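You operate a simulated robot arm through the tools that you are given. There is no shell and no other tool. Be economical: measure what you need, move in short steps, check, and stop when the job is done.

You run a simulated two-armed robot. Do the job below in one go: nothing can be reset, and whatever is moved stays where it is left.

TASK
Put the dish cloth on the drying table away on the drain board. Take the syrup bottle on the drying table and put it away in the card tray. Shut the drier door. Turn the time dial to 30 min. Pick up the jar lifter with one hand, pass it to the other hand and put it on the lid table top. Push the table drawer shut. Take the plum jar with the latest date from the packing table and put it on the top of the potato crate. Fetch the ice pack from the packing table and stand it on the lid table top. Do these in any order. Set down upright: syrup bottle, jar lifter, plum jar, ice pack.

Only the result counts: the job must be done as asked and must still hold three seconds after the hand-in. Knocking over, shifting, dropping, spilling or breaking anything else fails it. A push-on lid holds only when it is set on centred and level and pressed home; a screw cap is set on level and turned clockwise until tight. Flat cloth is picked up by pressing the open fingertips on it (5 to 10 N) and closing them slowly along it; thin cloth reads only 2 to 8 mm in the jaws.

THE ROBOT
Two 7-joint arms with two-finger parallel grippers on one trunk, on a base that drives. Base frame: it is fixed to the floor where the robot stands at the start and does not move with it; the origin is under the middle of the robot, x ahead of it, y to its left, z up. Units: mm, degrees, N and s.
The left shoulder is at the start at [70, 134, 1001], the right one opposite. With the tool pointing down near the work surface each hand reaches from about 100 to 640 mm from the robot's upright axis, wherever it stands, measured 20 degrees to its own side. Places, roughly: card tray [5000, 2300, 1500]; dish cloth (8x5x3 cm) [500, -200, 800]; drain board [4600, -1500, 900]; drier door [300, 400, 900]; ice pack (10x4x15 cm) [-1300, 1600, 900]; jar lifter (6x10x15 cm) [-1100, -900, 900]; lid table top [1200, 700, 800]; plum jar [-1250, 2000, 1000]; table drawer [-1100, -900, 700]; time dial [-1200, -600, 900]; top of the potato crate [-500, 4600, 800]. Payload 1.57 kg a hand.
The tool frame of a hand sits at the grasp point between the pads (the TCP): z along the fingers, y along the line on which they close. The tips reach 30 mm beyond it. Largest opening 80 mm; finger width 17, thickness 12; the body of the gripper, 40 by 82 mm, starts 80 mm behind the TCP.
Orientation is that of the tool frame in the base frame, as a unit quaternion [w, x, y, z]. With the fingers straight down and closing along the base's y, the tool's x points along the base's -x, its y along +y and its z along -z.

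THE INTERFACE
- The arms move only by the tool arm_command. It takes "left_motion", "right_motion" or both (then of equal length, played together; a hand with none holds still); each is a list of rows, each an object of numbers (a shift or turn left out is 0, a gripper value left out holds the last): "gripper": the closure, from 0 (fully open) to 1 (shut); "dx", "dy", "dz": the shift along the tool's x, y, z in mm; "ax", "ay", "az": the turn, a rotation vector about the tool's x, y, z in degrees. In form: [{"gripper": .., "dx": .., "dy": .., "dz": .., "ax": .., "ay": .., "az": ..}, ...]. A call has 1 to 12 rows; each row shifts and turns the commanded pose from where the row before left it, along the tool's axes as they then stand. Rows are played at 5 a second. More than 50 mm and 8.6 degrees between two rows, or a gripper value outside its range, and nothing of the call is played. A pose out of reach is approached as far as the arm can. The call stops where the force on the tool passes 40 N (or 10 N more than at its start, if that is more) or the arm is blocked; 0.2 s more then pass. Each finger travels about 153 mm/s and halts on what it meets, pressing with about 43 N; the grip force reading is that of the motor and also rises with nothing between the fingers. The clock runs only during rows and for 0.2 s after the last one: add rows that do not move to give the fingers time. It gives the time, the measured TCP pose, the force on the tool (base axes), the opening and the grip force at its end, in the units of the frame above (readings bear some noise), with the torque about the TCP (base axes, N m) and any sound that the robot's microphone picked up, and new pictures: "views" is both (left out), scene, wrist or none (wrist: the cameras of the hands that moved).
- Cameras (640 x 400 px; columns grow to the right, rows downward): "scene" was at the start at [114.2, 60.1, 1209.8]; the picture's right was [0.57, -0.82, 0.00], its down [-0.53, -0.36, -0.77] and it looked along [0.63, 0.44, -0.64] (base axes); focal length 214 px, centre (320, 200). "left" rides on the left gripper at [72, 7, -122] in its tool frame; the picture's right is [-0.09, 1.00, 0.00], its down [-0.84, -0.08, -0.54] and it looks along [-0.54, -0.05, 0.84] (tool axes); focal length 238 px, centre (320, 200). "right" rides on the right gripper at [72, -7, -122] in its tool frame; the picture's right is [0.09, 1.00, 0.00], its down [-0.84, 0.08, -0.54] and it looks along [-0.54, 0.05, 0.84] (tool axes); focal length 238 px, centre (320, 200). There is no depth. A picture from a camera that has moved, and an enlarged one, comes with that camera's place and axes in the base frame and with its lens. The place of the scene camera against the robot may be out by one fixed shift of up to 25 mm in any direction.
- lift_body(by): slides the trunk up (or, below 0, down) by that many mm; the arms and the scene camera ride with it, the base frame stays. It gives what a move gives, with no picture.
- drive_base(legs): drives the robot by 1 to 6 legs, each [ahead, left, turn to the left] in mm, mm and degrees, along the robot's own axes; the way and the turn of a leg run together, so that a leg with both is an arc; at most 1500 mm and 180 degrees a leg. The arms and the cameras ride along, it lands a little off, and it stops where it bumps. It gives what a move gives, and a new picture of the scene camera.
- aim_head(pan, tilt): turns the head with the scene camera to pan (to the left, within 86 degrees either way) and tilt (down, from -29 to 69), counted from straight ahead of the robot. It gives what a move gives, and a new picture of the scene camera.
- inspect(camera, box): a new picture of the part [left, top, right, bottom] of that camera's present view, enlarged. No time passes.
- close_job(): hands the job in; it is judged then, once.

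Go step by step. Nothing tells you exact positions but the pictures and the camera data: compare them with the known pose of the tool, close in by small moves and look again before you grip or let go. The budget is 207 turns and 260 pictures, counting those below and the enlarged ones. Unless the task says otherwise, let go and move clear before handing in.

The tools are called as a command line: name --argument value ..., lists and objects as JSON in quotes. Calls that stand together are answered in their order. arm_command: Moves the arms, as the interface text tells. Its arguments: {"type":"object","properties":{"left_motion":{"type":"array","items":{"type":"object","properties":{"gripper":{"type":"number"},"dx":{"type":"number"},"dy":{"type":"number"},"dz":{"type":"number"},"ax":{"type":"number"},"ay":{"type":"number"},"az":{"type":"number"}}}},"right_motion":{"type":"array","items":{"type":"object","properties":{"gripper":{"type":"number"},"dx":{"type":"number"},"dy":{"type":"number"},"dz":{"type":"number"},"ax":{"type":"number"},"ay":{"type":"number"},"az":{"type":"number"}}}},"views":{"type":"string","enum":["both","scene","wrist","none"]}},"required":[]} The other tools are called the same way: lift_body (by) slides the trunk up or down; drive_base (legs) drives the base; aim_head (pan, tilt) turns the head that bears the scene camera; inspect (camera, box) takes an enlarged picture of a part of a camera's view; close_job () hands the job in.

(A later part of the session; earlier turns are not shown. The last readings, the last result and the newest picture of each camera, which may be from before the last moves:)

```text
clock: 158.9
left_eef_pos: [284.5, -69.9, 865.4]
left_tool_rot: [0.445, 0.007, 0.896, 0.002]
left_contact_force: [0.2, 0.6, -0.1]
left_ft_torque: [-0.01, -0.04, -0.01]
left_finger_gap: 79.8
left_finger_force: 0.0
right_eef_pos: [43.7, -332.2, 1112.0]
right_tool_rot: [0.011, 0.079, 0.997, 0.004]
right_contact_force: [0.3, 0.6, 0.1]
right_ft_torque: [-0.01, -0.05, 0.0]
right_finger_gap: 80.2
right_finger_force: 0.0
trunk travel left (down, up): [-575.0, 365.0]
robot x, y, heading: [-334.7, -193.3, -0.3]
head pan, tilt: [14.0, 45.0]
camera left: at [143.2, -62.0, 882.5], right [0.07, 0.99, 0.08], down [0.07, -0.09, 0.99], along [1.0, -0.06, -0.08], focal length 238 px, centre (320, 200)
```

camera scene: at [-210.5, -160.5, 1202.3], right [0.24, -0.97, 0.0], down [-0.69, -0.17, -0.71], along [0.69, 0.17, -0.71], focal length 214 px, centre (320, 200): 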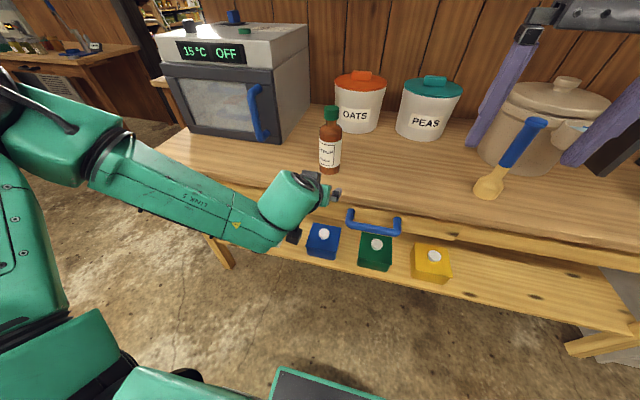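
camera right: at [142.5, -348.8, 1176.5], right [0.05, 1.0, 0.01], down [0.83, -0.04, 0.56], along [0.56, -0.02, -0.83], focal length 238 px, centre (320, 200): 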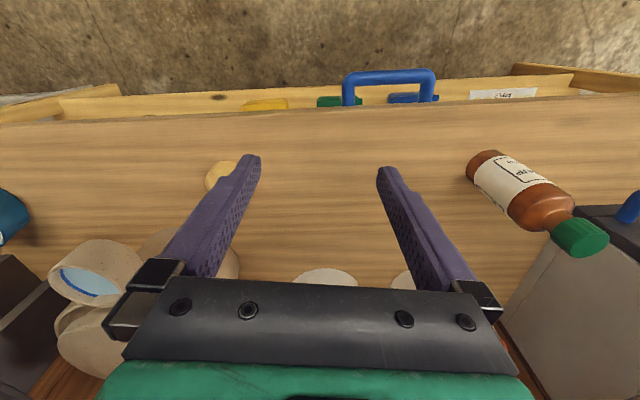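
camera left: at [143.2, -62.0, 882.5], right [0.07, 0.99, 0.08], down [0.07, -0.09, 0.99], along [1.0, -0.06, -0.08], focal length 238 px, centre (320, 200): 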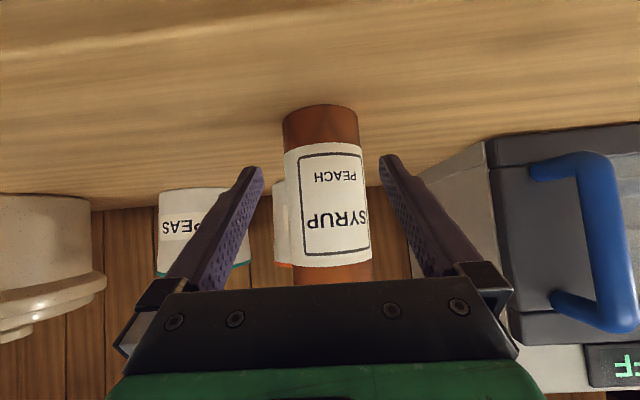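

Still centred. I advance the last 60 mm.

arm_command --left_motion '[{"dz": 24, "dx": -18}, {"dz": 24, "dx": -18}, {}]' --views "both"

```text
clock: 159.7
left_eef_pos: [332.6, -58.3, 870.5]
left_tool_rot: [0.444, 0.007, 0.896, 0.002]
left_contact_force: [-0.4, 0.3, 0.4]
left_ft_torque: [-0.02, 0.02, 0.01]
left_finger_gap: 79.6
left_finger_force: 0.1
left hand out of reach, approached as far as the arm can: row 2
right_eef_pos: [45.2, -334.0, 1112.8]
right_tool_rot: [0.01, 0.08, 0.997, 0.004]
right_contact_force: [1.0, -0.5, 0.1]
right_ft_torque: [0.0, 0.06, 0.03]
right_finger_gap: 80.0
right_finger_force: 0.1
trunk travel left (down, up): [-575.0, 365.0]
robot x, y, heading: [-338.4, -194.2, -0.1]
head pan, tilt: [14.0, 45.0]
camera scene: at [-210.3, -160.5, 1202.3], right [0.24, -0.97, 0.0], down [-0.69, -0.17, -0.71], along [0.69, 0.17, -0.71], focal length 214 px, centre (320, 200)
camera left: at [191.7, -51.8, 886.8], right [0.07, 0.99, 0.08], down [0.07, -0.09, 0.99], along [1.0, -0.06, -0.08], focal length 238 px, centre (320, 200)
```

scene: 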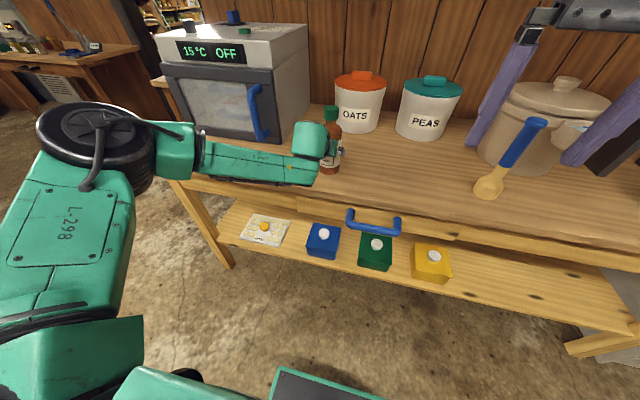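
left: 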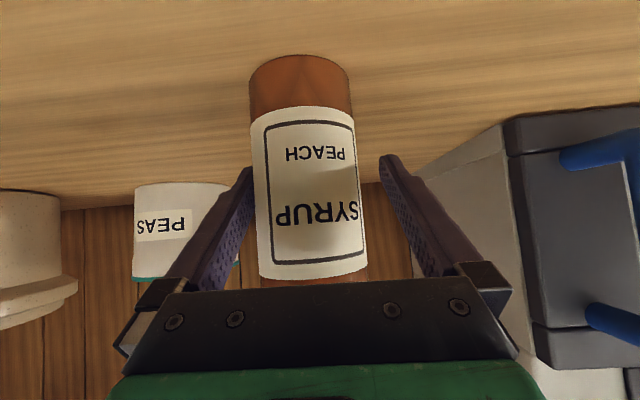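

The arm hit its reach limit and drifted sideways. I pull the hand back, drive 90 mm ahead and then re-aim.

arm_command --left_motion '[{"dz": -8, "dx": 6, "dy": -9}, {"dz": -32, "dx": 24, "dy": -2}, {"dz": -32, "dx": 24}, {"dz": -32, "dx": 24}, {}]' --views "none"

drive_base --legs '[[90, 0, 0]]'

arm_command --left_motion '[{}]' --views "wrist"

```text
clock: 160.9
left_eef_pos: [202.5, -69.4, 871.7]
left_tool_rot: [0.445, 0.006, 0.896, 0.003]
left_contact_force: [0.5, -0.2, -0.6]
left_ft_torque: [-0.03, 0.03, -0.02]
left_finger_gap: 80.1
left_finger_force: 0.1
right_eef_pos: [45.9, -333.6, 1111.7]
right_tool_rot: [0.009, 0.08, 0.997, 0.005]
right_contact_force: [0.1, 0.7, -0.7]
right_ft_torque: [-0.02, 0.0, 0.01]
right_finger_gap: 80.1
right_finger_force: 0.0
trunk travel left (down, up): [-575.0, 365.0]
robot x, y, heading: [-335.0, -192.4, -0.1]
head pan, tilt: [14.0, 45.0]
```

```text
clock: 162.0
left_eef_pos: [291.3, -70.1, 872.8]
left_tool_rot: [0.445, 0.006, 0.895, 0.003]
left_contact_force: [0.8, -0.6, -0.8]
left_ft_torque: [-0.02, 0.03, 0.01]
left_finger_gap: 80.1
left_finger_force: 0.1
right_eef_pos: [134.0, -332.0, 1112.3]
right_tool_rot: [0.009, 0.079, 0.997, 0.005]
right_contact_force: [-0.1, -0.4, -0.4]
right_ft_torque: [-0.03, 0.04, -0.06]
right_finger_gap: 79.7
right_finger_force: 0.0
trunk travel left (down, up): [-575.0, 365.0]
robot x, y, heading: [-244.9, -193.2, -0.0]
head pan, tilt: [14.0, 45.0]
camera scene: at [-121.2, -160.3, 1202.3], right [0.24, -0.97, 0.0], down [-0.69, -0.17, -0.71], along [0.69, 0.17, -0.71], focal length 214 px, centre (320, 200)
```

scene: 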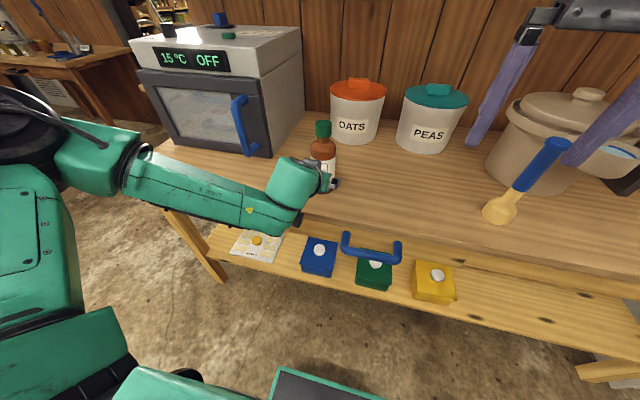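

```text
clock: 162.4
left_eef_pos: [290.5, -70.2, 871.5]
left_tool_rot: [0.445, 0.006, 0.896, 0.003]
left_contact_force: [-0.4, -0.7, 0.0]
left_ft_torque: [0.02, 0.01, 0.01]
left_finger_gap: 80.0
left_finger_force: 0.1
right_eef_pos: [134.2, -333.6, 1111.6]
right_tool_rot: [0.01, 0.079, 0.997, 0.004]
right_contact_force: [-0.5, 0.8, 0.2]
right_ft_torque: [0.01, 0.0, -0.03]
right_finger_gap: 80.1
right_finger_force: 0.0
trunk travel left (down, up): [-575.0, 365.0]
robot x, y, heading: [-244.4, -192.7, 0.0]
head pan, tilt: [14.0, 45.0]
camera left: at [150.0, -61.7, 888.6], right [0.07, 0.99, 0.08], down [0.07, -0.09, 0.99], along [1.0, -0.06, -0.08], focal length 238 px, centre (320, 200)
```

left: 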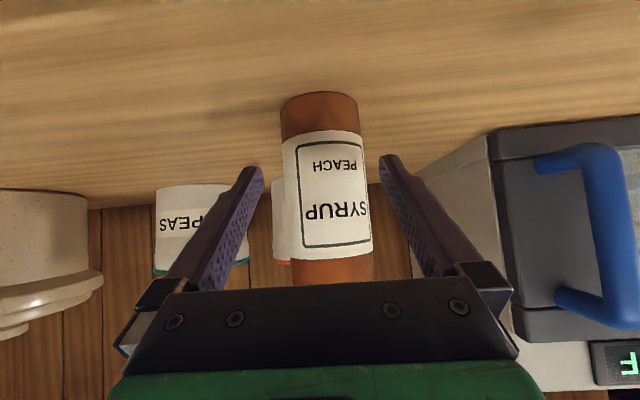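

Well lined up. I advance 55 mm and check before gripping.

arm_command --left_motion '[{"dz": 16, "dx": -12, "dy": 2}, {"dz": 16, "dx": -12}, {"dz": 12, "dx": -9}, {}]' --views "wrist"

```text
clock: 163.4
left_eef_pos: [347.8, -67.0, 871.6]
left_tool_rot: [0.444, 0.006, 0.896, 0.002]
left_contact_force: [-0.1, -0.4, 0.9]
left_ft_torque: [-0.01, 0.04, -0.04]
left_finger_gap: 80.1
left_finger_force: 0.0
right_eef_pos: [133.3, -333.5, 1111.4]
right_tool_rot: [0.01, 0.079, 0.997, 0.004]
right_contact_force: [0.5, -0.2, 0.4]
right_ft_torque: [0.0, 0.01, 0.01]
right_finger_gap: 79.9
right_finger_force: 0.0
trunk travel left (down, up): [-575.0, 365.0]
robot x, y, heading: [-246.6, -190.2, 0.0]
head pan, tilt: [14.0, 45.0]
camera left: at [206.3, -59.8, 888.1], right [0.07, 0.99, 0.08], down [0.07, -0.09, 0.99], along [1.0, -0.06, -0.08], focal length 238 px, centre (320, 200)
```

left: 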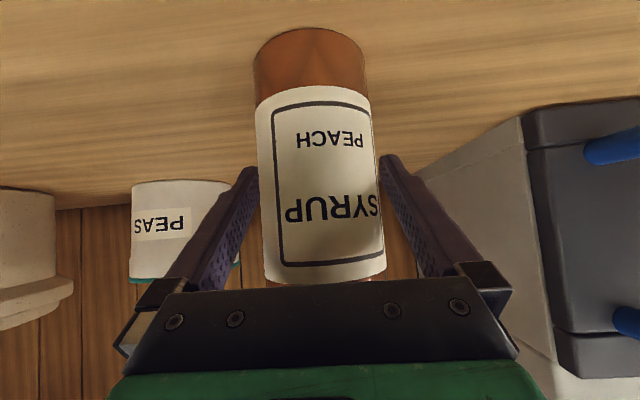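

The bottle is between the pads. I close gently.

arm_command --left_motion '[{"gripper": 0.1}, {"gripper": 0.15}, {"gripper": 0.2}, {"gripper": 1}, {}, {}, {"dz": -0.6, "dx": -0.8}, {"dz": -1.2, "dx": -1.6}, {"dz": -2, "dx": -2.7}, {"dz": -3, "dx": -4}, {"dz": -3, "dx": -4}, {}]' --views "both"

```text
clock: 166.0
left_eef_pos: [347.5, -68.2, 886.8]
left_tool_rot: [0.444, 0.007, 0.896, 0.002]
left_contact_force: [0.4, 0.7, -2.6]
left_ft_torque: [0.03, -0.03, 0.01]
left_finger_gap: 62.9
left_finger_force: 43.6
right_eef_pos: [134.2, -332.8, 1112.8]
right_tool_rot: [0.009, 0.08, 0.997, 0.004]
right_contact_force: [0.5, 1.3, -0.1]
right_ft_torque: [0.02, -0.05, 0.01]
right_finger_gap: 80.2
right_finger_force: 0.1
trunk travel left (down, up): [-575.0, 365.0]
robot x, y, heading: [-243.1, -192.7, -0.1]
head pan, tilt: [14.0, 45.0]
camera scene: at [-120.7, -160.2, 1202.2], right [0.24, -0.97, 0.0], down [-0.69, -0.17, -0.71], along [0.69, 0.17, -0.71], focal length 214 px, centre (320, 200)
camera left: at [206.8, -60.5, 903.9], right [0.07, 0.99, 0.08], down [0.07, -0.09, 0.99], along [1.0, -0.06, -0.08], focal length 238 px, centre (320, 200)
```

scene: 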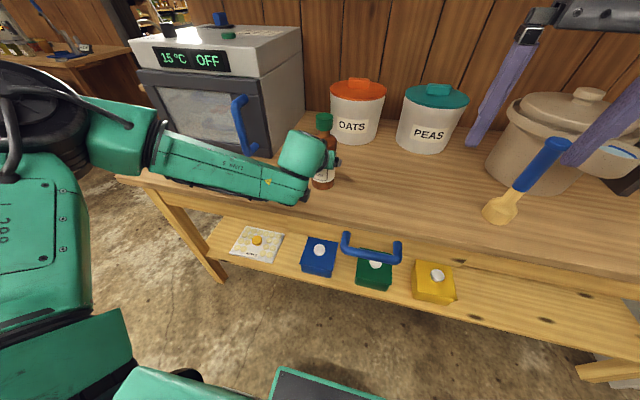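
left: 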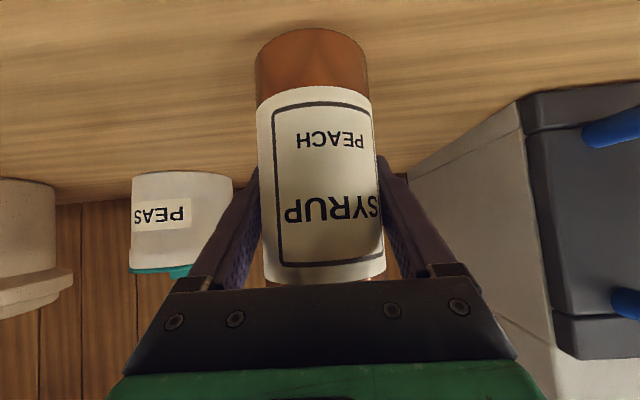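

The bottle is gripped (62.9 mm) and lifted. I raise the trunk, back off and head for the passage.

lift_body --by 120

drive_base --legs '[[-150, 0, 0], [0, 1450, 0], [0, 400, 0]]'

```text
clock: 167.5
left_eef_pos: [347.6, -67.5, 1007.3]
left_tool_rot: [0.444, 0.008, 0.896, 0.002]
left_contact_force: [0.2, -0.5, -2.1]
left_ft_torque: [0.02, -0.02, 0.02]
left_finger_gap: 62.9
left_finger_force: 42.9
right_eef_pos: [135.3, -333.6, 1232.5]
right_tool_rot: [0.009, 0.079, 0.997, 0.004]
right_contact_force: [0.4, -0.4, -0.1]
right_ft_torque: [0.0, 0.0, -0.04]
right_finger_gap: 79.9
right_finger_force: 0.1
trunk travel left (down, up): [-695.0, 245.0]
robot x, y, heading: [-244.0, -193.4, 0.2]
head pan, tilt: [14.0, 45.0]
```

```text
clock: 177.7
left_eef_pos: [194.9, 1770.8, 1007.9]
left_tool_rot: [0.445, 0.004, 0.896, 0.004]
left_contact_force: [0.0, -0.6, -3.1]
left_ft_torque: [0.04, -0.02, 0.0]
left_finger_gap: 62.6
left_finger_force: 43.7
right_eef_pos: [-15.9, 1502.5, 1232.0]
right_tool_rot: [0.009, 0.078, 0.997, 0.004]
right_contact_force: [-0.2, 0.2, 0.0]
right_ft_torque: [0.01, 0.01, -0.03]
right_finger_gap: 80.1
right_finger_force: 0.1
trunk travel left (down, up): [-695.0, 245.0]
robot x, y, heading: [-398.9, 1645.5, 0.2]
head pan, tilt: [14.0, 45.0]
camera scene: at [-272.6, 1675.6, 1322.2], right [0.24, -0.97, 0.0], down [-0.69, -0.17, -0.71], along [0.69, 0.17, -0.71], focal length 214 px, centre (320, 200)
```

scene: 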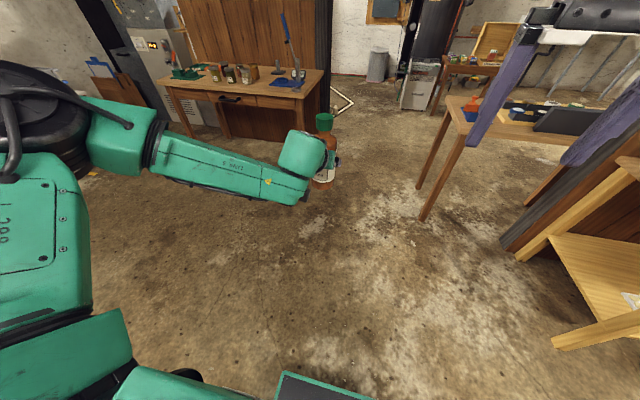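

drive_base --legs '[[1300, 0, 0], [1250, 0, 0], [1000, 25, 0]]'

aim_head --pan 0 --tilt 50

```text
clock: 195.0
left_eef_pos: [3749.3, 1796.9, 1007.3]
left_tool_rot: [0.445, 0.009, 0.896, 0.001]
left_contact_force: [-0.7, -0.4, -3.4]
left_ft_torque: [-0.03, -0.02, -0.01]
left_finger_gap: 62.7
left_finger_force: 43.4
right_eef_pos: [3535.5, 1532.4, 1232.8]
right_tool_rot: [0.01, 0.082, 0.997, 0.005]
right_contact_force: [0.8, 0.1, -0.3]
right_ft_torque: [-0.04, 0.02, -0.01]
right_finger_gap: 79.9
right_finger_force: 0.0
trunk travel left (down, up): [-695.0, 245.0]
robot x, y, heading: [3155.6, 1675.2, -0.4]
head pan, tilt: [14.0, 45.0]
camera scene: at [3280.8, 1707.0, 1322.2], right [0.24, -0.97, 0.0], down [-0.69, -0.17, -0.71], along [0.69, 0.17, -0.71], focal length 214 px, centre (320, 200)
```

scene: 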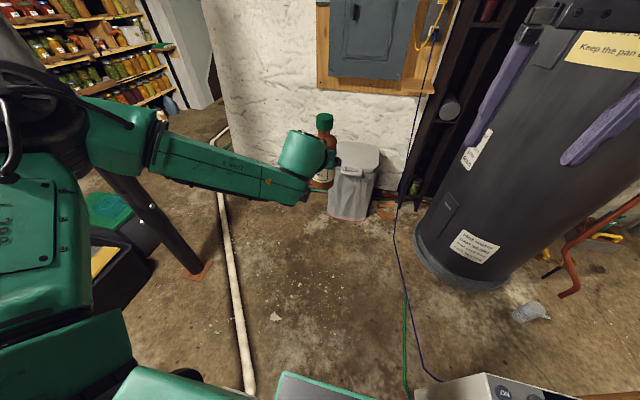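

```text
clock: 195.7
left_eef_pos: [3749.5, 1797.8, 1007.8]
left_tool_rot: [0.443, 0.009, 0.896, 0.001]
left_contact_force: [0.0, -0.4, -2.1]
left_ft_torque: [-0.01, -0.04, -0.02]
left_finger_gap: 62.5
left_finger_force: 42.9
right_eef_pos: [3536.3, 1533.5, 1232.1]
right_tool_rot: [0.009, 0.082, 0.997, 0.005]
right_contact_force: [0.5, -0.5, 0.8]
right_ft_torque: [0.02, -0.02, 0.0]
right_finger_gap: 80.0
right_finger_force: 0.0
trunk travel left (down, up): [-695.0, 245.0]
robot x, y, heading: [3153.4, 1679.2, -0.3]
head pan, tilt: [0.0, 50.0]
camera scene: at [3279.4, 1687.4, 1315.3], right [0.0, -1.0, 0.0], down [-0.77, 0.0, -0.64], along [0.64, 0.0, -0.77], focal length 214 px, centre (320, 200)
```

scene: 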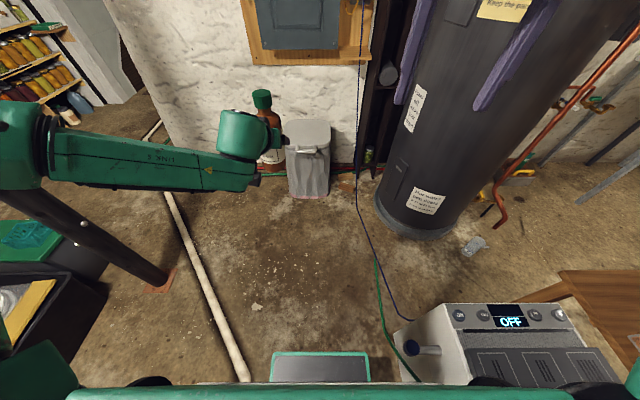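

The way is clear. I drive into the open space before the half-wall, raise the trunk fully and lift the bottle above tray height there.

drive_base --legs '[[620, 0, 0]]'

lift_body --by 243

arm_command --left_motion '[{"dz": -20, "dx": -12}, {"dz": -40, "dx": -24}, {"dz": -41, "dx": -25}, {"dz": -41, "dx": -25}, {"dz": -41, "dx": -25}, {"dz": -41, "dx": -25}, {"dz": -41, "dx": -25}, {"dz": -41, "dx": -25}, {"dz": -20, "dx": -12}, {}]' --views "none"

aim_head --pan 25 --tilt 15

```text
clock: 199.2
left_eef_pos: [4363.3, 1798.8, 1007.0]
left_tool_rot: [0.445, 0.006, 0.896, 0.003]
left_contact_force: [1.1, 0.0, -2.2]
left_ft_torque: [0.01, 0.03, 0.0]
left_finger_gap: 62.4
left_finger_force: 42.7
right_eef_pos: [4149.9, 1533.6, 1232.5]
right_tool_rot: [0.011, 0.08, 0.997, 0.005]
right_contact_force: [0.1, -1.0, 1.0]
right_ft_torque: [0.0, -0.01, 0.01]
right_finger_gap: 80.2
right_finger_force: 0.0
trunk travel left (down, up): [-695.0, 245.0]
robot x, y, heading: [3770.9, 1673.2, -0.3]
head pan, tilt: [0.0, 50.0]
camera scene: at [3892.2, 1686.5, 1315.4], right [0.0, -1.0, 0.0], down [-0.77, 0.0, -0.64], along [0.64, 0.0, -0.77], focal length 214 px, centre (320, 200)
```

scene: 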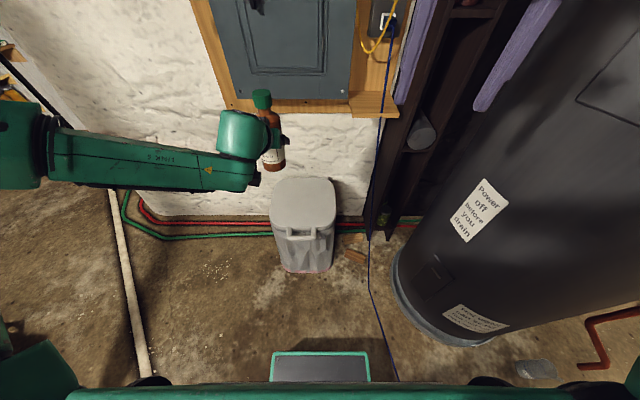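

```text
clock: 201.7
left_eef_pos: [4363.7, 1798.1, 1250.2]
left_tool_rot: [0.444, 0.006, 0.896, 0.002]
left_contact_force: [0.1, 0.3, -2.2]
left_ft_torque: [-0.02, 0.02, -0.01]
left_finger_gap: 62.7
left_finger_force: 42.9
right_eef_pos: [4150.7, 1533.4, 1475.3]
right_tool_rot: [0.009, 0.079, 0.997, 0.004]
right_contact_force: [0.0, -0.7, -0.3]
right_ft_torque: [0.03, 0.02, 0.03]
right_finger_gap: 79.9
right_finger_force: 0.0
trunk travel left (down, up): [-938.0, 2.0]
robot x, y, heading: [3774.0, 1675.8, 0.1]
head pan, tilt: [0.0, 50.0]
```

```text
clock: 203.9
left_eef_pos: [4224.5, 1797.9, 1604.6]
left_tool_rot: [0.443, 0.007, 0.896, 0.002]
left_contact_force: [0.3, -0.6, -3.1]
left_ft_torque: [-0.02, -0.02, 0.02]
left_finger_gap: 62.5
left_finger_force: 43.2
right_eef_pos: [4151.2, 1533.5, 1474.8]
right_tool_rot: [0.009, 0.079, 0.997, 0.005]
right_contact_force: [-0.3, 0.2, 0.6]
right_ft_torque: [-0.01, 0.02, -0.02]
right_finger_gap: 80.0
right_finger_force: 0.0
trunk travel left (down, up): [-938.0, 2.0]
robot x, y, heading: [3770.5, 1676.9, 0.0]
head pan, tilt: [0.0, 50.0]
```

```text
clock: 204.9
left_eef_pos: [4222.1, 1797.3, 1604.5]
left_tool_rot: [0.444, 0.007, 0.896, 0.002]
left_contact_force: [1.0, 0.0, -2.6]
left_ft_torque: [0.01, 0.0, -0.02]
left_finger_gap: 62.4
left_finger_force: 43.0
right_eef_pos: [4150.0, 1533.6, 1475.2]
right_tool_rot: [0.01, 0.079, 0.997, 0.004]
right_contact_force: [0.1, 0.6, 0.7]
right_ft_torque: [0.01, -0.02, 0.0]
right_finger_gap: 80.1
right_finger_force: 0.1
trunk travel left (down, up): [-938.0, 2.0]
robot x, y, heading: [3771.2, 1671.8, -0.2]
head pan, tilt: [25.0, 15.0]
camera scene: at [3900.2, 1725.8, 1612.0], right [0.42, -0.91, 0.0], down [-0.24, -0.11, -0.97], along [0.88, 0.41, -0.26], focal length 214 px, centre (320, 200)
```

scene: 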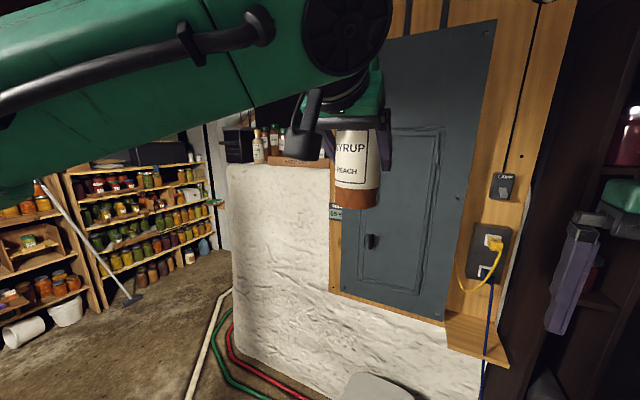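

The bottle is upright at z≈1604. I now move diagonally to stand in front of the tray.

drive_base --legs '[[370, 560, 0]]'

aim_head --pan -5 --tilt 10

arm_command --right_motion '[{}]' --left_motion '[{}]' --views "wrist"

```text
clock: 208.6
left_eef_pos: [4590.9, 2353.9, 1605.8]
left_tool_rot: [0.445, 0.007, 0.896, 0.003]
left_contact_force: [-0.6, -0.1, -1.9]
left_ft_torque: [0.02, -0.01, 0.0]
left_finger_gap: 62.5
left_finger_force: 43.0
right_eef_pos: [4518.0, 2089.6, 1475.8]
right_tool_rot: [0.01, 0.078, 0.997, 0.006]
right_contact_force: [0.3, -0.6, -0.2]
right_ft_torque: [0.05, -0.03, 0.01]
right_finger_gap: 80.2
right_finger_force: 0.1
trunk travel left (down, up): [-938.0, 2.0]
robot x, y, heading: [4140.4, 2230.7, 0.3]
head pan, tilt: [25.0, 15.0]
camera scene: at [4267.4, 2282.0, 1612.2], right [0.42, -0.91, 0.0], down [-0.23, -0.11, -0.97], along [0.87, 0.41, -0.26], focal length 214 px, centre (320, 200)
```

scene: 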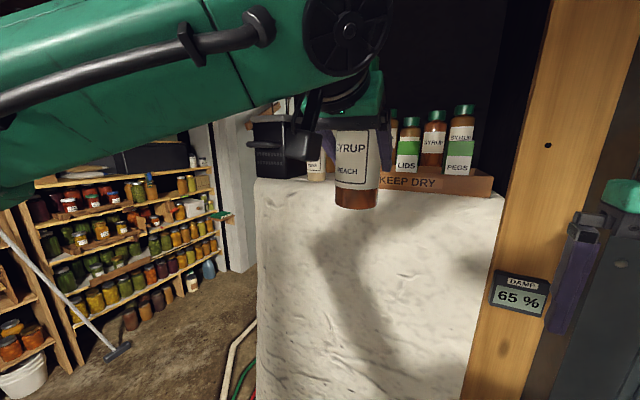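

```text
clock: 209.6
left_eef_pos: [4591.9, 2357.7, 1605.2]
left_tool_rot: [0.444, 0.004, 0.896, 0.003]
left_contact_force: [-0.7, -1.2, -1.7]
left_ft_torque: [-0.03, 0.0, 0.0]
left_finger_gap: 62.5
left_finger_force: 42.7
right_eef_pos: [4519.9, 2092.3, 1475.9]
right_tool_rot: [0.009, 0.079, 0.997, 0.004]
right_contact_force: [-0.6, -0.3, 1.1]
right_ft_torque: [0.0, 0.01, 0.01]
right_finger_gap: 79.9
right_finger_force: 0.1
trunk travel left (down, up): [-938.0, 2.0]
robot x, y, heading: [4137.1, 2233.8, 0.0]
head pan, tilt: [-5.0, 10.0]
camera scene: at [4277.2, 2237.2, 1620.1], right [-0.08, -1.0, 0.0], down [-0.17, 0.01, -0.98], along [0.98, -0.08, -0.17], focal length 214 px, centre (320, 200)
```

scene: 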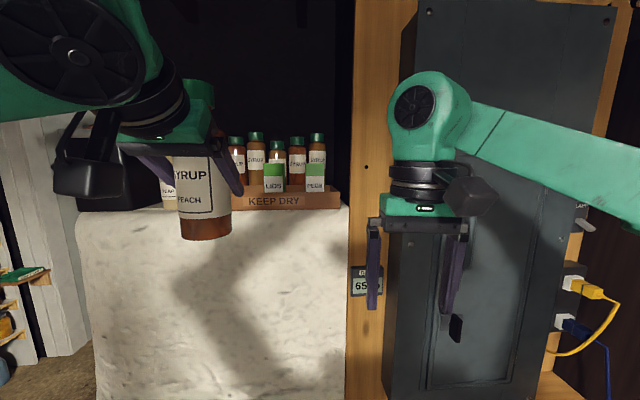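

```text
clock: 209.9
left_eef_pos: [4592.2, 2356.5, 1605.1]
left_tool_rot: [0.445, 0.006, 0.896, 0.003]
left_contact_force: [0.5, -0.5, -3.1]
left_ft_torque: [-0.01, -0.06, 0.06]
left_finger_gap: 62.5
left_finger_force: 43.1
right_eef_pos: [4518.3, 2092.3, 1474.9]
right_tool_rot: [0.01, 0.078, 0.997, 0.005]
right_contact_force: [0.0, 0.3, -0.2]
right_ft_torque: [-0.03, 0.02, -0.02]
right_finger_gap: 79.8
right_finger_force: 0.1
trunk travel left (down, up): [-938.0, 2.0]
robot x, y, heading: [4142.3, 2235.3, -0.0]
head pan, tilt: [-5.0, 10.0]
camera right: at [4444.3, 2095.0, 1596.0], right [0.06, 1.0, 0.01], down [0.83, -0.06, 0.56], along [0.56, -0.03, -0.83], focal length 238 px, centre (320, 200)
camera left: at [4450.4, 2362.6, 1621.4], right [0.06, 0.99, 0.08], down [0.07, -0.09, 0.99], along [1.0, -0.06, -0.08], focal length 238 px, centre (320, 200)
```

right: 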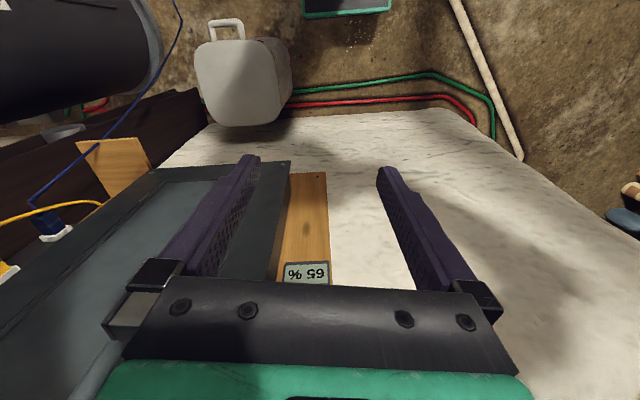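
left: 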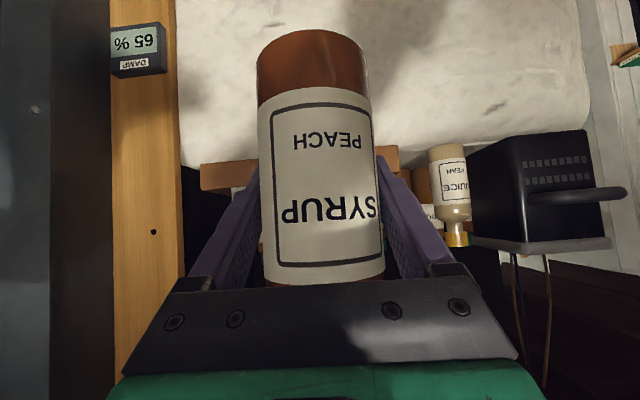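

The tray front is around x≈4850–4870, with its floor near z≈1505. I raise the right hand so its camera can look down into the tray.

arm_command --right_motion '[{"dz": -45}, {"dz": -45}, {"dz": -45}, {"dz": -45}, {"dz": -45}, {}]' --views "wrist"

```text
clock: 211.3
left_eef_pos: [4591.6, 2357.0, 1604.5]
left_tool_rot: [0.444, 0.006, 0.896, 0.002]
left_contact_force: [0.0, -0.9, -2.2]
left_ft_torque: [0.03, -0.02, 0.0]
left_finger_gap: 62.5
left_finger_force: 42.7
right_eef_pos: [4494.6, 2109.0, 1538.9]
right_tool_rot: [0.012, 0.078, 0.997, 0.005]
right_contact_force: [0.3, -0.7, -0.6]
right_ft_torque: [-0.01, 0.0, 0.02]
right_finger_gap: 80.0
right_finger_force: 0.1
right hand out of reach, approached as far as the arm can: row 2, 3, 4, 5
trunk travel left (down, up): [-938.0, 2.0]
robot x, y, heading: [4138.5, 2234.5, 0.1]
head pan, tilt: [-5.0, 10.0]
camera right: at [4419.7, 2112.7, 1659.9], right [0.06, 1.0, 0.01], down [0.83, -0.06, 0.56], along [0.56, -0.03, -0.83], focal length 238 px, centre (320, 200)
```

right: 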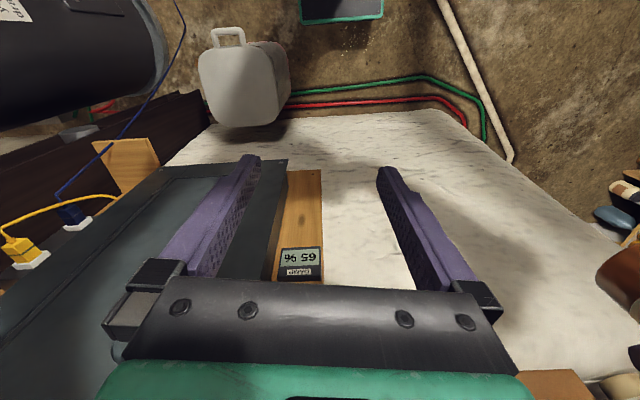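

inspect --camera "scene" --box '[160, 110, 360, 235]'

arm_command --right_motion '[{"ay": -8}, {"ay": -8}, {"ay": -8}, {"ay": -8}, {}]' --views "wrist"

```text
3.20 times, centred on (260, 172) of scene
camera zoom: at [4276.4, 2236.8, 1620.2], right [-0.09, -1.0, 0.0], down [-0.17, 0.01, -0.98], along [0.98, -0.08, -0.17], focal length 686 px, centre (512, 288)
```

zoom: 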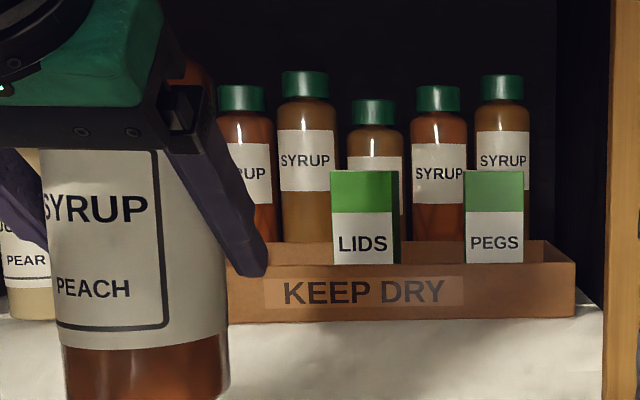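

```text
clock: 212.6
left_eef_pos: [4590.3, 2356.5, 1605.1]
left_tool_rot: [0.444, 0.006, 0.896, 0.003]
left_contact_force: [1.0, -0.1, -3.3]
left_ft_torque: [-0.01, -0.05, 0.03]
left_finger_gap: 62.6
left_finger_force: 42.9
right_eef_pos: [4494.0, 2109.6, 1539.2]
right_tool_rot: [0.285, 0.077, 0.955, -0.017]
right_contact_force: [-0.1, -0.8, -1.2]
right_ft_torque: [-0.01, 0.07, 0.0]
right_finger_gap: 80.0
right_finger_force: 0.0
trunk travel left (down, up): [-938.0, 2.0]
robot x, y, heading: [4139.2, 2235.4, 0.2]
head pan, tilt: [-5.0, 10.0]
camera right: at [4367.4, 2121.7, 1602.7], right [0.08, 1.0, -0.04], down [0.41, 0.0, 0.91], along [0.91, -0.09, -0.41], focal length 238 px, centre (320, 200)
```

right: 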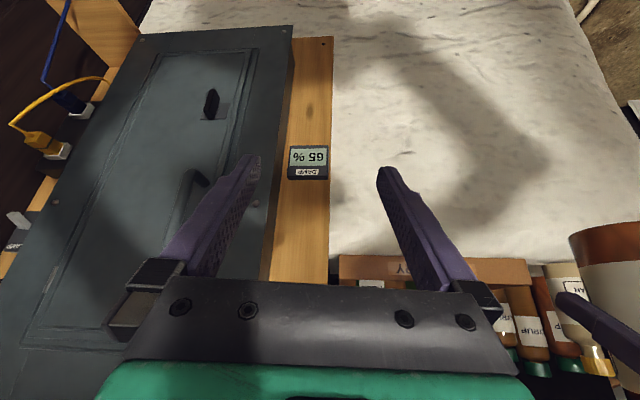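

The tray looks empty on its left part (y≈2350–2480), its front wall tops out near z≈1540, and other bottles stand behind it. I raise the bottle a bit and drive closer.

arm_command --left_motion '[{"dz": -9, "dx": -12}, {"dz": -9, "dx": -12}, {}]' --right_motion '[{"ay": 8}, {"ay": 8}, {"dz": 10}]' --views "none"

drive_base --legs '[[170, 50, 0]]'

arm_command --left_motion '[{}]' --views "wrist"

```text
clock: 213.3
left_eef_pos: [4592.0, 2355.3, 1634.0]
left_tool_rot: [0.445, 0.005, 0.896, 0.003]
left_contact_force: [0.3, -0.3, -1.8]
left_ft_torque: [-0.04, -0.03, -0.01]
left_finger_gap: 62.3
left_finger_force: 43.0
right_eef_pos: [4496.9, 2109.7, 1530.2]
right_tool_rot: [0.148, 0.079, 0.986, -0.007]
right_contact_force: [0.2, -0.7, 0.5]
right_ft_torque: [0.0, 0.02, 0.02]
right_finger_gap: 79.7
right_finger_force: 0.0
trunk travel left (down, up): [-938.0, 2.0]
robot x, y, heading: [4138.3, 2232.1, 0.2]
head pan, tilt: [-5.0, 10.0]
```

```text
clock: 214.8
left_eef_pos: [4755.0, 2405.6, 1636.7]
left_tool_rot: [0.446, 0.006, 0.895, 0.003]
left_contact_force: [-1.1, -0.4, -2.3]
left_ft_torque: [0.04, -0.05, 0.0]
left_finger_gap: 62.4
left_finger_force: 42.7
right_eef_pos: [4660.7, 2159.5, 1531.8]
right_tool_rot: [0.151, 0.078, 0.985, -0.005]
right_contact_force: [-0.8, 0.2, -0.1]
right_ft_torque: [0.04, -0.05, 0.0]
right_finger_gap: 80.3
right_finger_force: 0.1
trunk travel left (down, up): [-938.0, 2.0]
robot x, y, heading: [4311.1, 2282.6, -0.0]
head pan, tilt: [-5.0, 10.0]
camera scene: at [4441.1, 2285.7, 1620.7], right [-0.08, -1.0, 0.0], down [-0.17, 0.02, -0.99], along [0.98, -0.08, -0.17], focal length 214 px, centre (320, 200)
```

scene: 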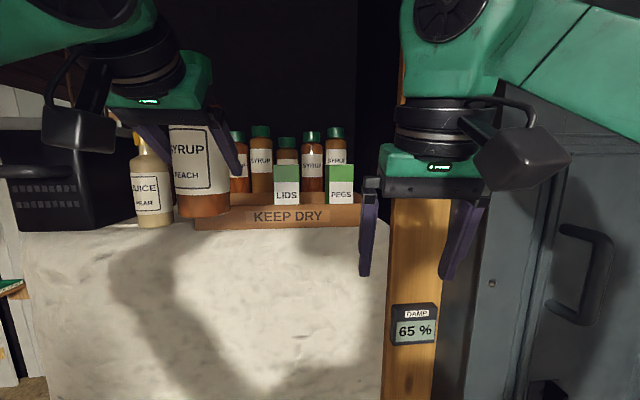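

```text
clock: 215.2
left_eef_pos: [4765.1, 2408.3, 1634.2]
left_tool_rot: [0.443, 0.006, 0.897, 0.002]
left_contact_force: [0.2, -0.9, -2.3]
left_ft_torque: [0.0, -0.01, 0.03]
left_finger_gap: 62.6
left_finger_force: 43.3
right_eef_pos: [4669.7, 2160.4, 1530.7]
right_tool_rot: [0.147, 0.077, 0.986, -0.006]
right_contact_force: [0.6, -0.1, -0.2]
right_ft_torque: [0.01, 0.03, 0.01]
right_finger_gap: 80.2
right_finger_force: 0.0
trunk travel left (down, up): [-938.0, 2.0]
robot x, y, heading: [4307.0, 2281.5, 0.5]
head pan, tilt: [-5.0, 10.0]
camera left: at [4623.4, 2414.8, 1650.5], right [0.06, 0.99, 0.08], down [0.08, -0.09, 0.99], along [1.0, -0.06, -0.08], focal length 238 px, centre (320, 200)
```

left: 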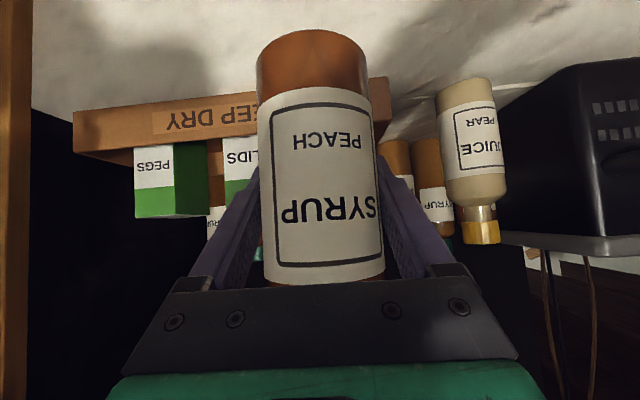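

With the wrist camera, the tray front comes out at x≈4877, y 2116–2485, and floor z≈1503. I advance the bottle over the tray toward (4940,2415).

arm_command --left_motion '[{"dz": 24, "dx": -18, "dy": 5}, {"dz": 32, "dx": -24, "dy": 2}, {"dz": 32, "dx": -24}, {"dz": 32, "dx": -24}, {}]' --views "both"

```text
clock: 216.4
left_eef_pos: [4814.1, 2439.3, 1631.1]
left_tool_rot: [0.445, 0.005, 0.896, 0.003]
left_contact_force: [-0.4, -0.1, -3.5]
left_ft_torque: [-0.01, -0.02, -0.02]
left_finger_gap: 62.2
left_finger_force: 43.0
left hand out of reach, approached as far as the arm can: row 1, 2, 3, 4
right_eef_pos: [4667.5, 2160.9, 1529.5]
right_tool_rot: [0.147, 0.078, 0.986, -0.006]
right_contact_force: [0.5, 0.2, 0.4]
right_ft_torque: [-0.01, 0.04, 0.02]
right_finger_gap: 80.1
right_finger_force: 0.0
trunk travel left (down, up): [-938.0, 2.0]
robot x, y, heading: [4309.0, 2284.4, 0.3]
head pan, tilt: [-5.0, 10.0]
camera scene: at [4447.4, 2287.5, 1620.1], right [-0.08, -1.0, 0.0], down [-0.17, 0.01, -0.98], along [0.98, -0.08, -0.17], focal length 214 px, centre (320, 200)
camera left: at [4673.0, 2446.5, 1648.1], right [0.06, 0.99, 0.08], down [0.07, -0.09, 0.99], along [1.0, -0.06, -0.08], focal length 238 px, centre (320, 200)
```

scene: 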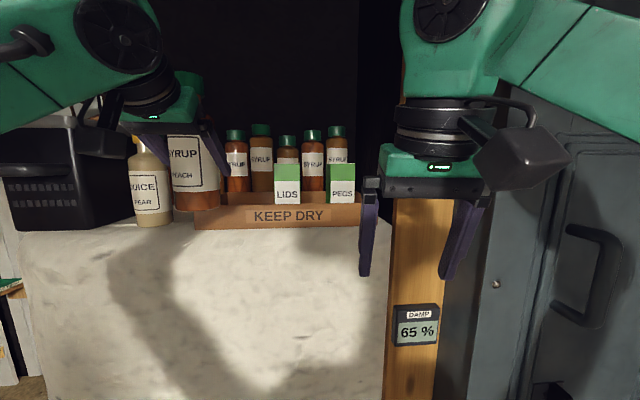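
left: 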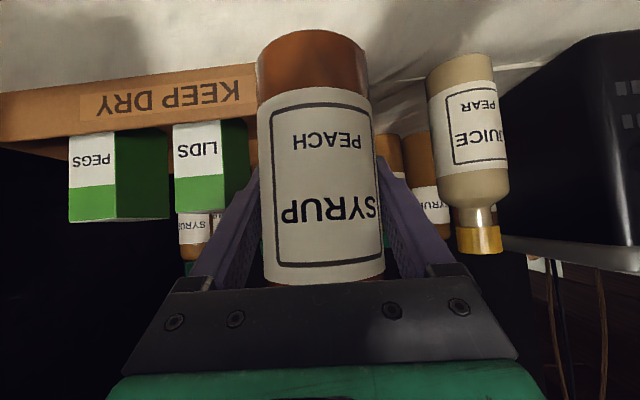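

The arm is at its reach limit. I draw it back and up a little, then drive 135 mm closer with the bottle above the tray edge.

arm_command --left_motion '[{"dz": -16, "dx": 12, "dy": -10}, {"dz": -24, "dx": 18, "dy": -17}, {"dz": -14, "dx": -8}, {}]' --views "none"

drive_base --legs '[[80, 0, 0]]'

arm_command --left_motion '[{}]' --views "wrist"

```text
clock: 217.4
left_eef_pos: [4758.7, 2417.7, 1646.7]
left_tool_rot: [0.444, 0.005, 0.896, 0.002]
left_contact_force: [0.9, 0.0, -2.5]
left_ft_torque: [0.01, 0.0, -0.02]
left_finger_gap: 62.7
left_finger_force: 43.0
left hand out of reach, approached as far as the arm can: row 3
right_eef_pos: [4669.3, 2160.3, 1528.8]
right_tool_rot: [0.147, 0.078, 0.986, -0.006]
right_contact_force: [0.8, 0.1, 1.1]
right_ft_torque: [-0.03, -0.02, 0.0]
right_finger_gap: 79.9
right_finger_force: 0.1
trunk travel left (down, up): [-938.0, 2.0]
robot x, y, heading: [4306.8, 2281.8, 0.1]
head pan, tilt: [-5.0, 10.0]
```

```text
clock: 218.5
left_eef_pos: [4816.2, 2416.2, 1653.8]
left_tool_rot: [0.451, 0.005, 0.893, 0.003]
left_contact_force: [-0.9, -1.0, -2.3]
left_ft_torque: [-0.02, -0.09, 0.01]
left_finger_gap: 62.8
left_finger_force: 42.9
right_eef_pos: [4728.5, 2159.8, 1533.7]
right_tool_rot: [0.154, 0.077, 0.985, -0.005]
right_contact_force: [-1.5, -0.2, 0.6]
right_ft_torque: [0.01, -0.1, 0.01]
right_finger_gap: 80.2
right_finger_force: 0.0
trunk travel left (down, up): [-938.0, 2.0]
robot x, y, heading: [4388.1, 2279.0, 0.0]
head pan, tilt: [-5.0, 10.0]
camera scene: at [4508.7, 2287.3, 1621.8], right [-0.08, -1.0, 0.0], down [-0.16, 0.01, -0.99], along [0.98, -0.08, -0.16], focal length 214 px, centre (320, 200)
```

scene: 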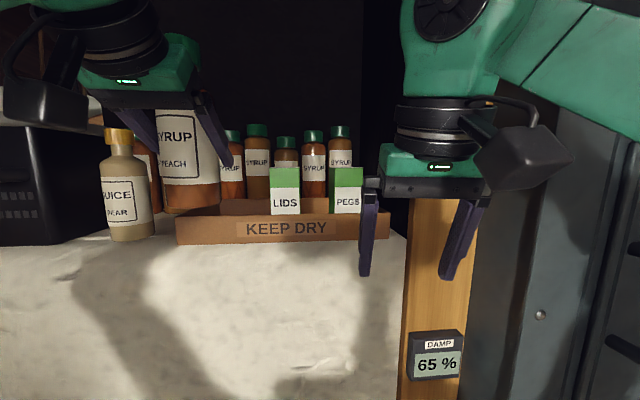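

```text
clock: 218.9
left_eef_pos: [4844.2, 2416.7, 1644.2]
left_tool_rot: [0.442, 0.005, 0.897, 0.002]
left_contact_force: [0.9, -0.5, -2.0]
left_ft_torque: [-0.01, 0.02, 0.02]
left_finger_gap: 62.6
left_finger_force: 43.2
right_eef_pos: [4755.0, 2160.1, 1527.7]
right_tool_rot: [0.145, 0.078, 0.986, -0.007]
right_contact_force: [0.6, -0.1, 1.0]
right_ft_torque: [0.02, 0.07, -0.05]
right_finger_gap: 80.2
right_finger_force: 0.1
trunk travel left (down, up): [-938.0, 2.0]
robot x, y, heading: [4390.9, 2282.4, 0.3]
head pan, tilt: [-5.0, 10.0]
camera left: at [4704.2, 2424.0, 1662.1], right [0.06, 0.99, 0.08], down [0.08, -0.09, 0.99], along [0.99, -0.06, -0.08], focal length 238 px, centre (320, 200)
```

left: 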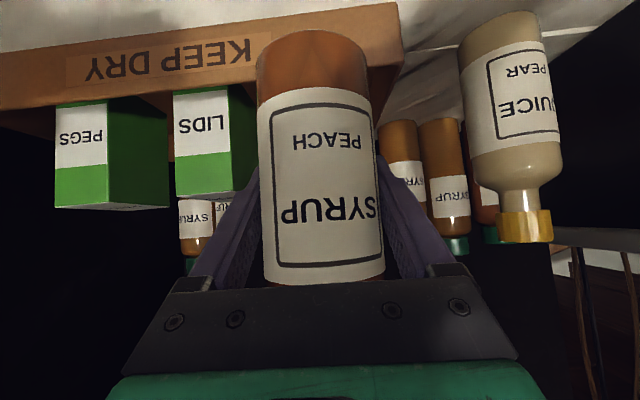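

Good, the tray front at x≈4875 is confirmed. I drive the last 60 mm.

drive_base --legs '[[60, 0, 0]]'

arm_command --left_motion '[{"dz": 16, "dx": -12}, {"dz": 16, "dx": -12}, {}]' --views "both"

```text
clock: 219.9
left_eef_pos: [4879.0, 2415.8, 1652.3]
left_tool_rot: [0.45, 0.005, 0.893, 0.002]
left_contact_force: [-0.8, -0.4, -3.1]
left_ft_torque: [0.01, -0.06, 0.03]
left_finger_gap: 62.7
left_finger_force: 42.7
right_eef_pos: [4793.6, 2158.8, 1534.6]
right_tool_rot: [0.153, 0.077, 0.985, -0.005]
right_contact_force: [-1.2, -1.0, 0.7]
right_ft_torque: [0.01, -0.11, 0.01]
right_finger_gap: 80.1
right_finger_force: 0.0
trunk travel left (down, up): [-938.0, 2.0]
robot x, y, heading: [4447.1, 2284.1, 0.2]
head pan, tilt: [-5.0, 10.0]
camera scene: at [4572.2, 2286.4, 1621.5], right [-0.09, -1.0, 0.0], down [-0.16, 0.02, -0.99], along [0.98, -0.08, -0.17], focal length 214 px, centre (320, 200)
```

scene: 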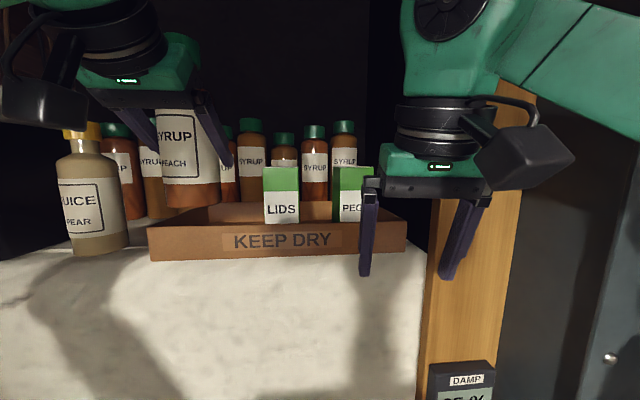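

```text
clock: 220.7
left_eef_pos: [4908.4, 2427.0, 1649.3]
left_tool_rot: [0.447, 0.005, 0.895, 0.003]
left_contact_force: [0.2, -0.4, -2.8]
left_ft_torque: [0.04, -0.01, 0.05]
left_finger_gap: 62.6
left_finger_force: 42.8
left hand out of reach, approached as far as the arm can: row 1, 2
right_eef_pos: [4801.6, 2158.7, 1532.0]
right_tool_rot: [0.151, 0.077, 0.986, -0.005]
right_contact_force: [0.2, -0.8, -0.1]
right_ft_torque: [0.02, -0.01, -0.02]
right_finger_gap: 80.0
right_finger_force: 0.1
trunk travel left (down, up): [-938.0, 2.0]
robot x, y, heading: [4448.4, 2283.0, 0.0]
head pan, tilt: [-5.0, 10.0]
camera scene: at [4581.7, 2286.3, 1620.5], right [-0.09, -1.0, 0.0], down [-0.17, 0.02, -0.99], along [0.98, -0.08, -0.17], focal length 214 px, centre (320, 200)
camera left: at [4768.3, 2434.5, 1665.4], right [0.06, 0.99, 0.08], down [0.07, -0.09, 0.99], along [1.0, -0.06, -0.07], focal length 238 px, centre (320, 200)
```

scene: 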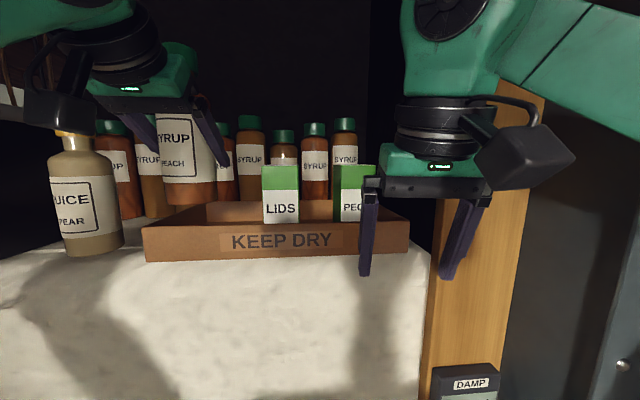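
left: 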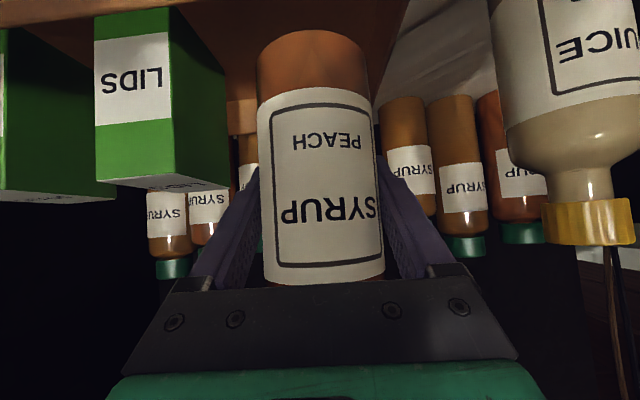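

I'm now over the tray's front edge, but the bottle must go about 45 mm deeper. I drive another 40 mm.

drive_base --legs '[[42, -8, 0]]'

arm_command --left_motion '[{}, {}]' --views "both"

```text
clock: 221.6
left_eef_pos: [4933.8, 2428.4, 1653.6]
left_tool_rot: [0.451, 0.005, 0.892, -0.001]
left_contact_force: [0.0, 0.3, -3.1]
left_ft_torque: [0.03, -0.04, -0.01]
left_finger_gap: 62.6
left_finger_force: 43.3
right_eef_pos: [4828.0, 2161.0, 1537.2]
right_tool_rot: [0.156, 0.076, 0.985, -0.008]
right_contact_force: [-0.5, 0.7, -0.5]
right_ft_torque: [0.0, 0.0, 0.05]
right_finger_gap: 79.9
right_finger_force: 0.0
trunk travel left (down, up): [-938.0, 2.0]
robot x, y, heading: [4491.6, 2275.4, -0.3]
head pan, tilt: [-5.0, 10.0]
camera scene: at [4607.3, 2287.9, 1622.0], right [-0.09, -1.0, 0.0], down [-0.16, 0.01, -0.99], along [0.98, -0.08, -0.16], focal length 214 px, centre (320, 200)
```

scene: 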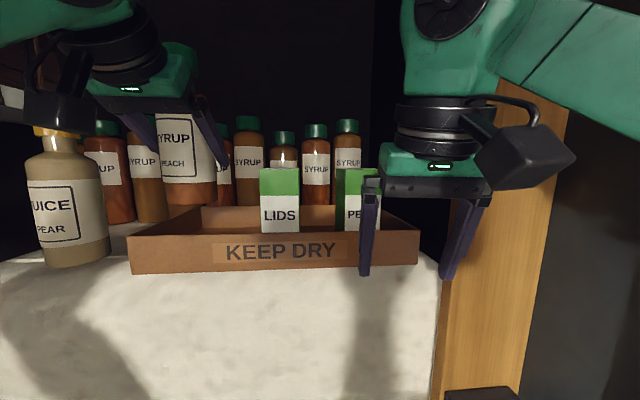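

```text
clock: 222.2
left_eef_pos: [4935.2, 2428.7, 1653.6]
left_tool_rot: [0.452, 0.005, 0.892, 0.0]
left_contact_force: [-1.5, -0.7, -2.0]
left_ft_torque: [-0.01, -0.01, 0.02]
left_finger_gap: 62.3
left_finger_force: 43.2
right_eef_pos: [4827.3, 2161.7, 1536.7]
right_tool_rot: [0.158, 0.077, 0.984, -0.008]
right_contact_force: [-0.6, 0.5, 0.2]
right_ft_torque: [-0.03, 0.03, -0.02]
right_finger_gap: 80.1
right_finger_force: 0.2
trunk travel left (down, up): [-938.0, 2.0]
robot x, y, heading: [4492.0, 2276.9, -0.1]
head pan, tilt: [-5.0, 10.0]
camera scene: at [4607.8, 2287.8, 1622.0], right [-0.09, -1.0, 0.0], down [-0.16, 0.01, -0.99], along [0.98, -0.08, -0.16], focal length 214 px, centre (320, 200)
camera left: at [4794.1, 2436.1, 1667.7], right [0.06, 0.99, 0.08], down [0.06, -0.08, 0.99], along [1.0, -0.06, -0.06], focal length 238 px, centre (320, 200)
```

scene: 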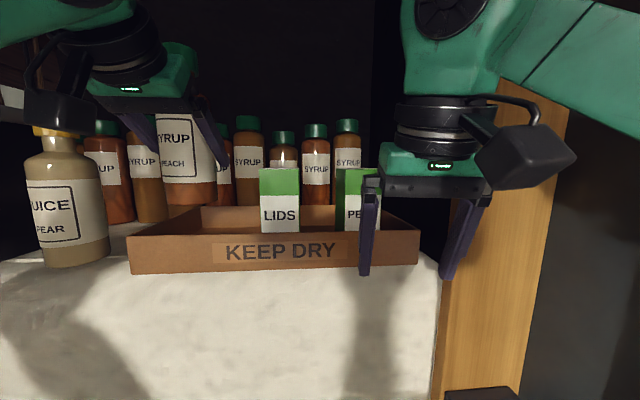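
left: 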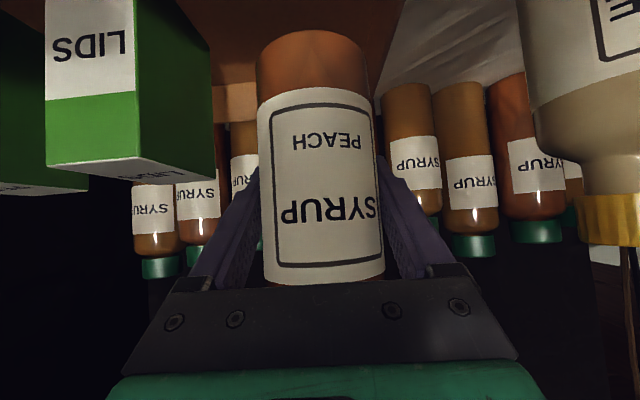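

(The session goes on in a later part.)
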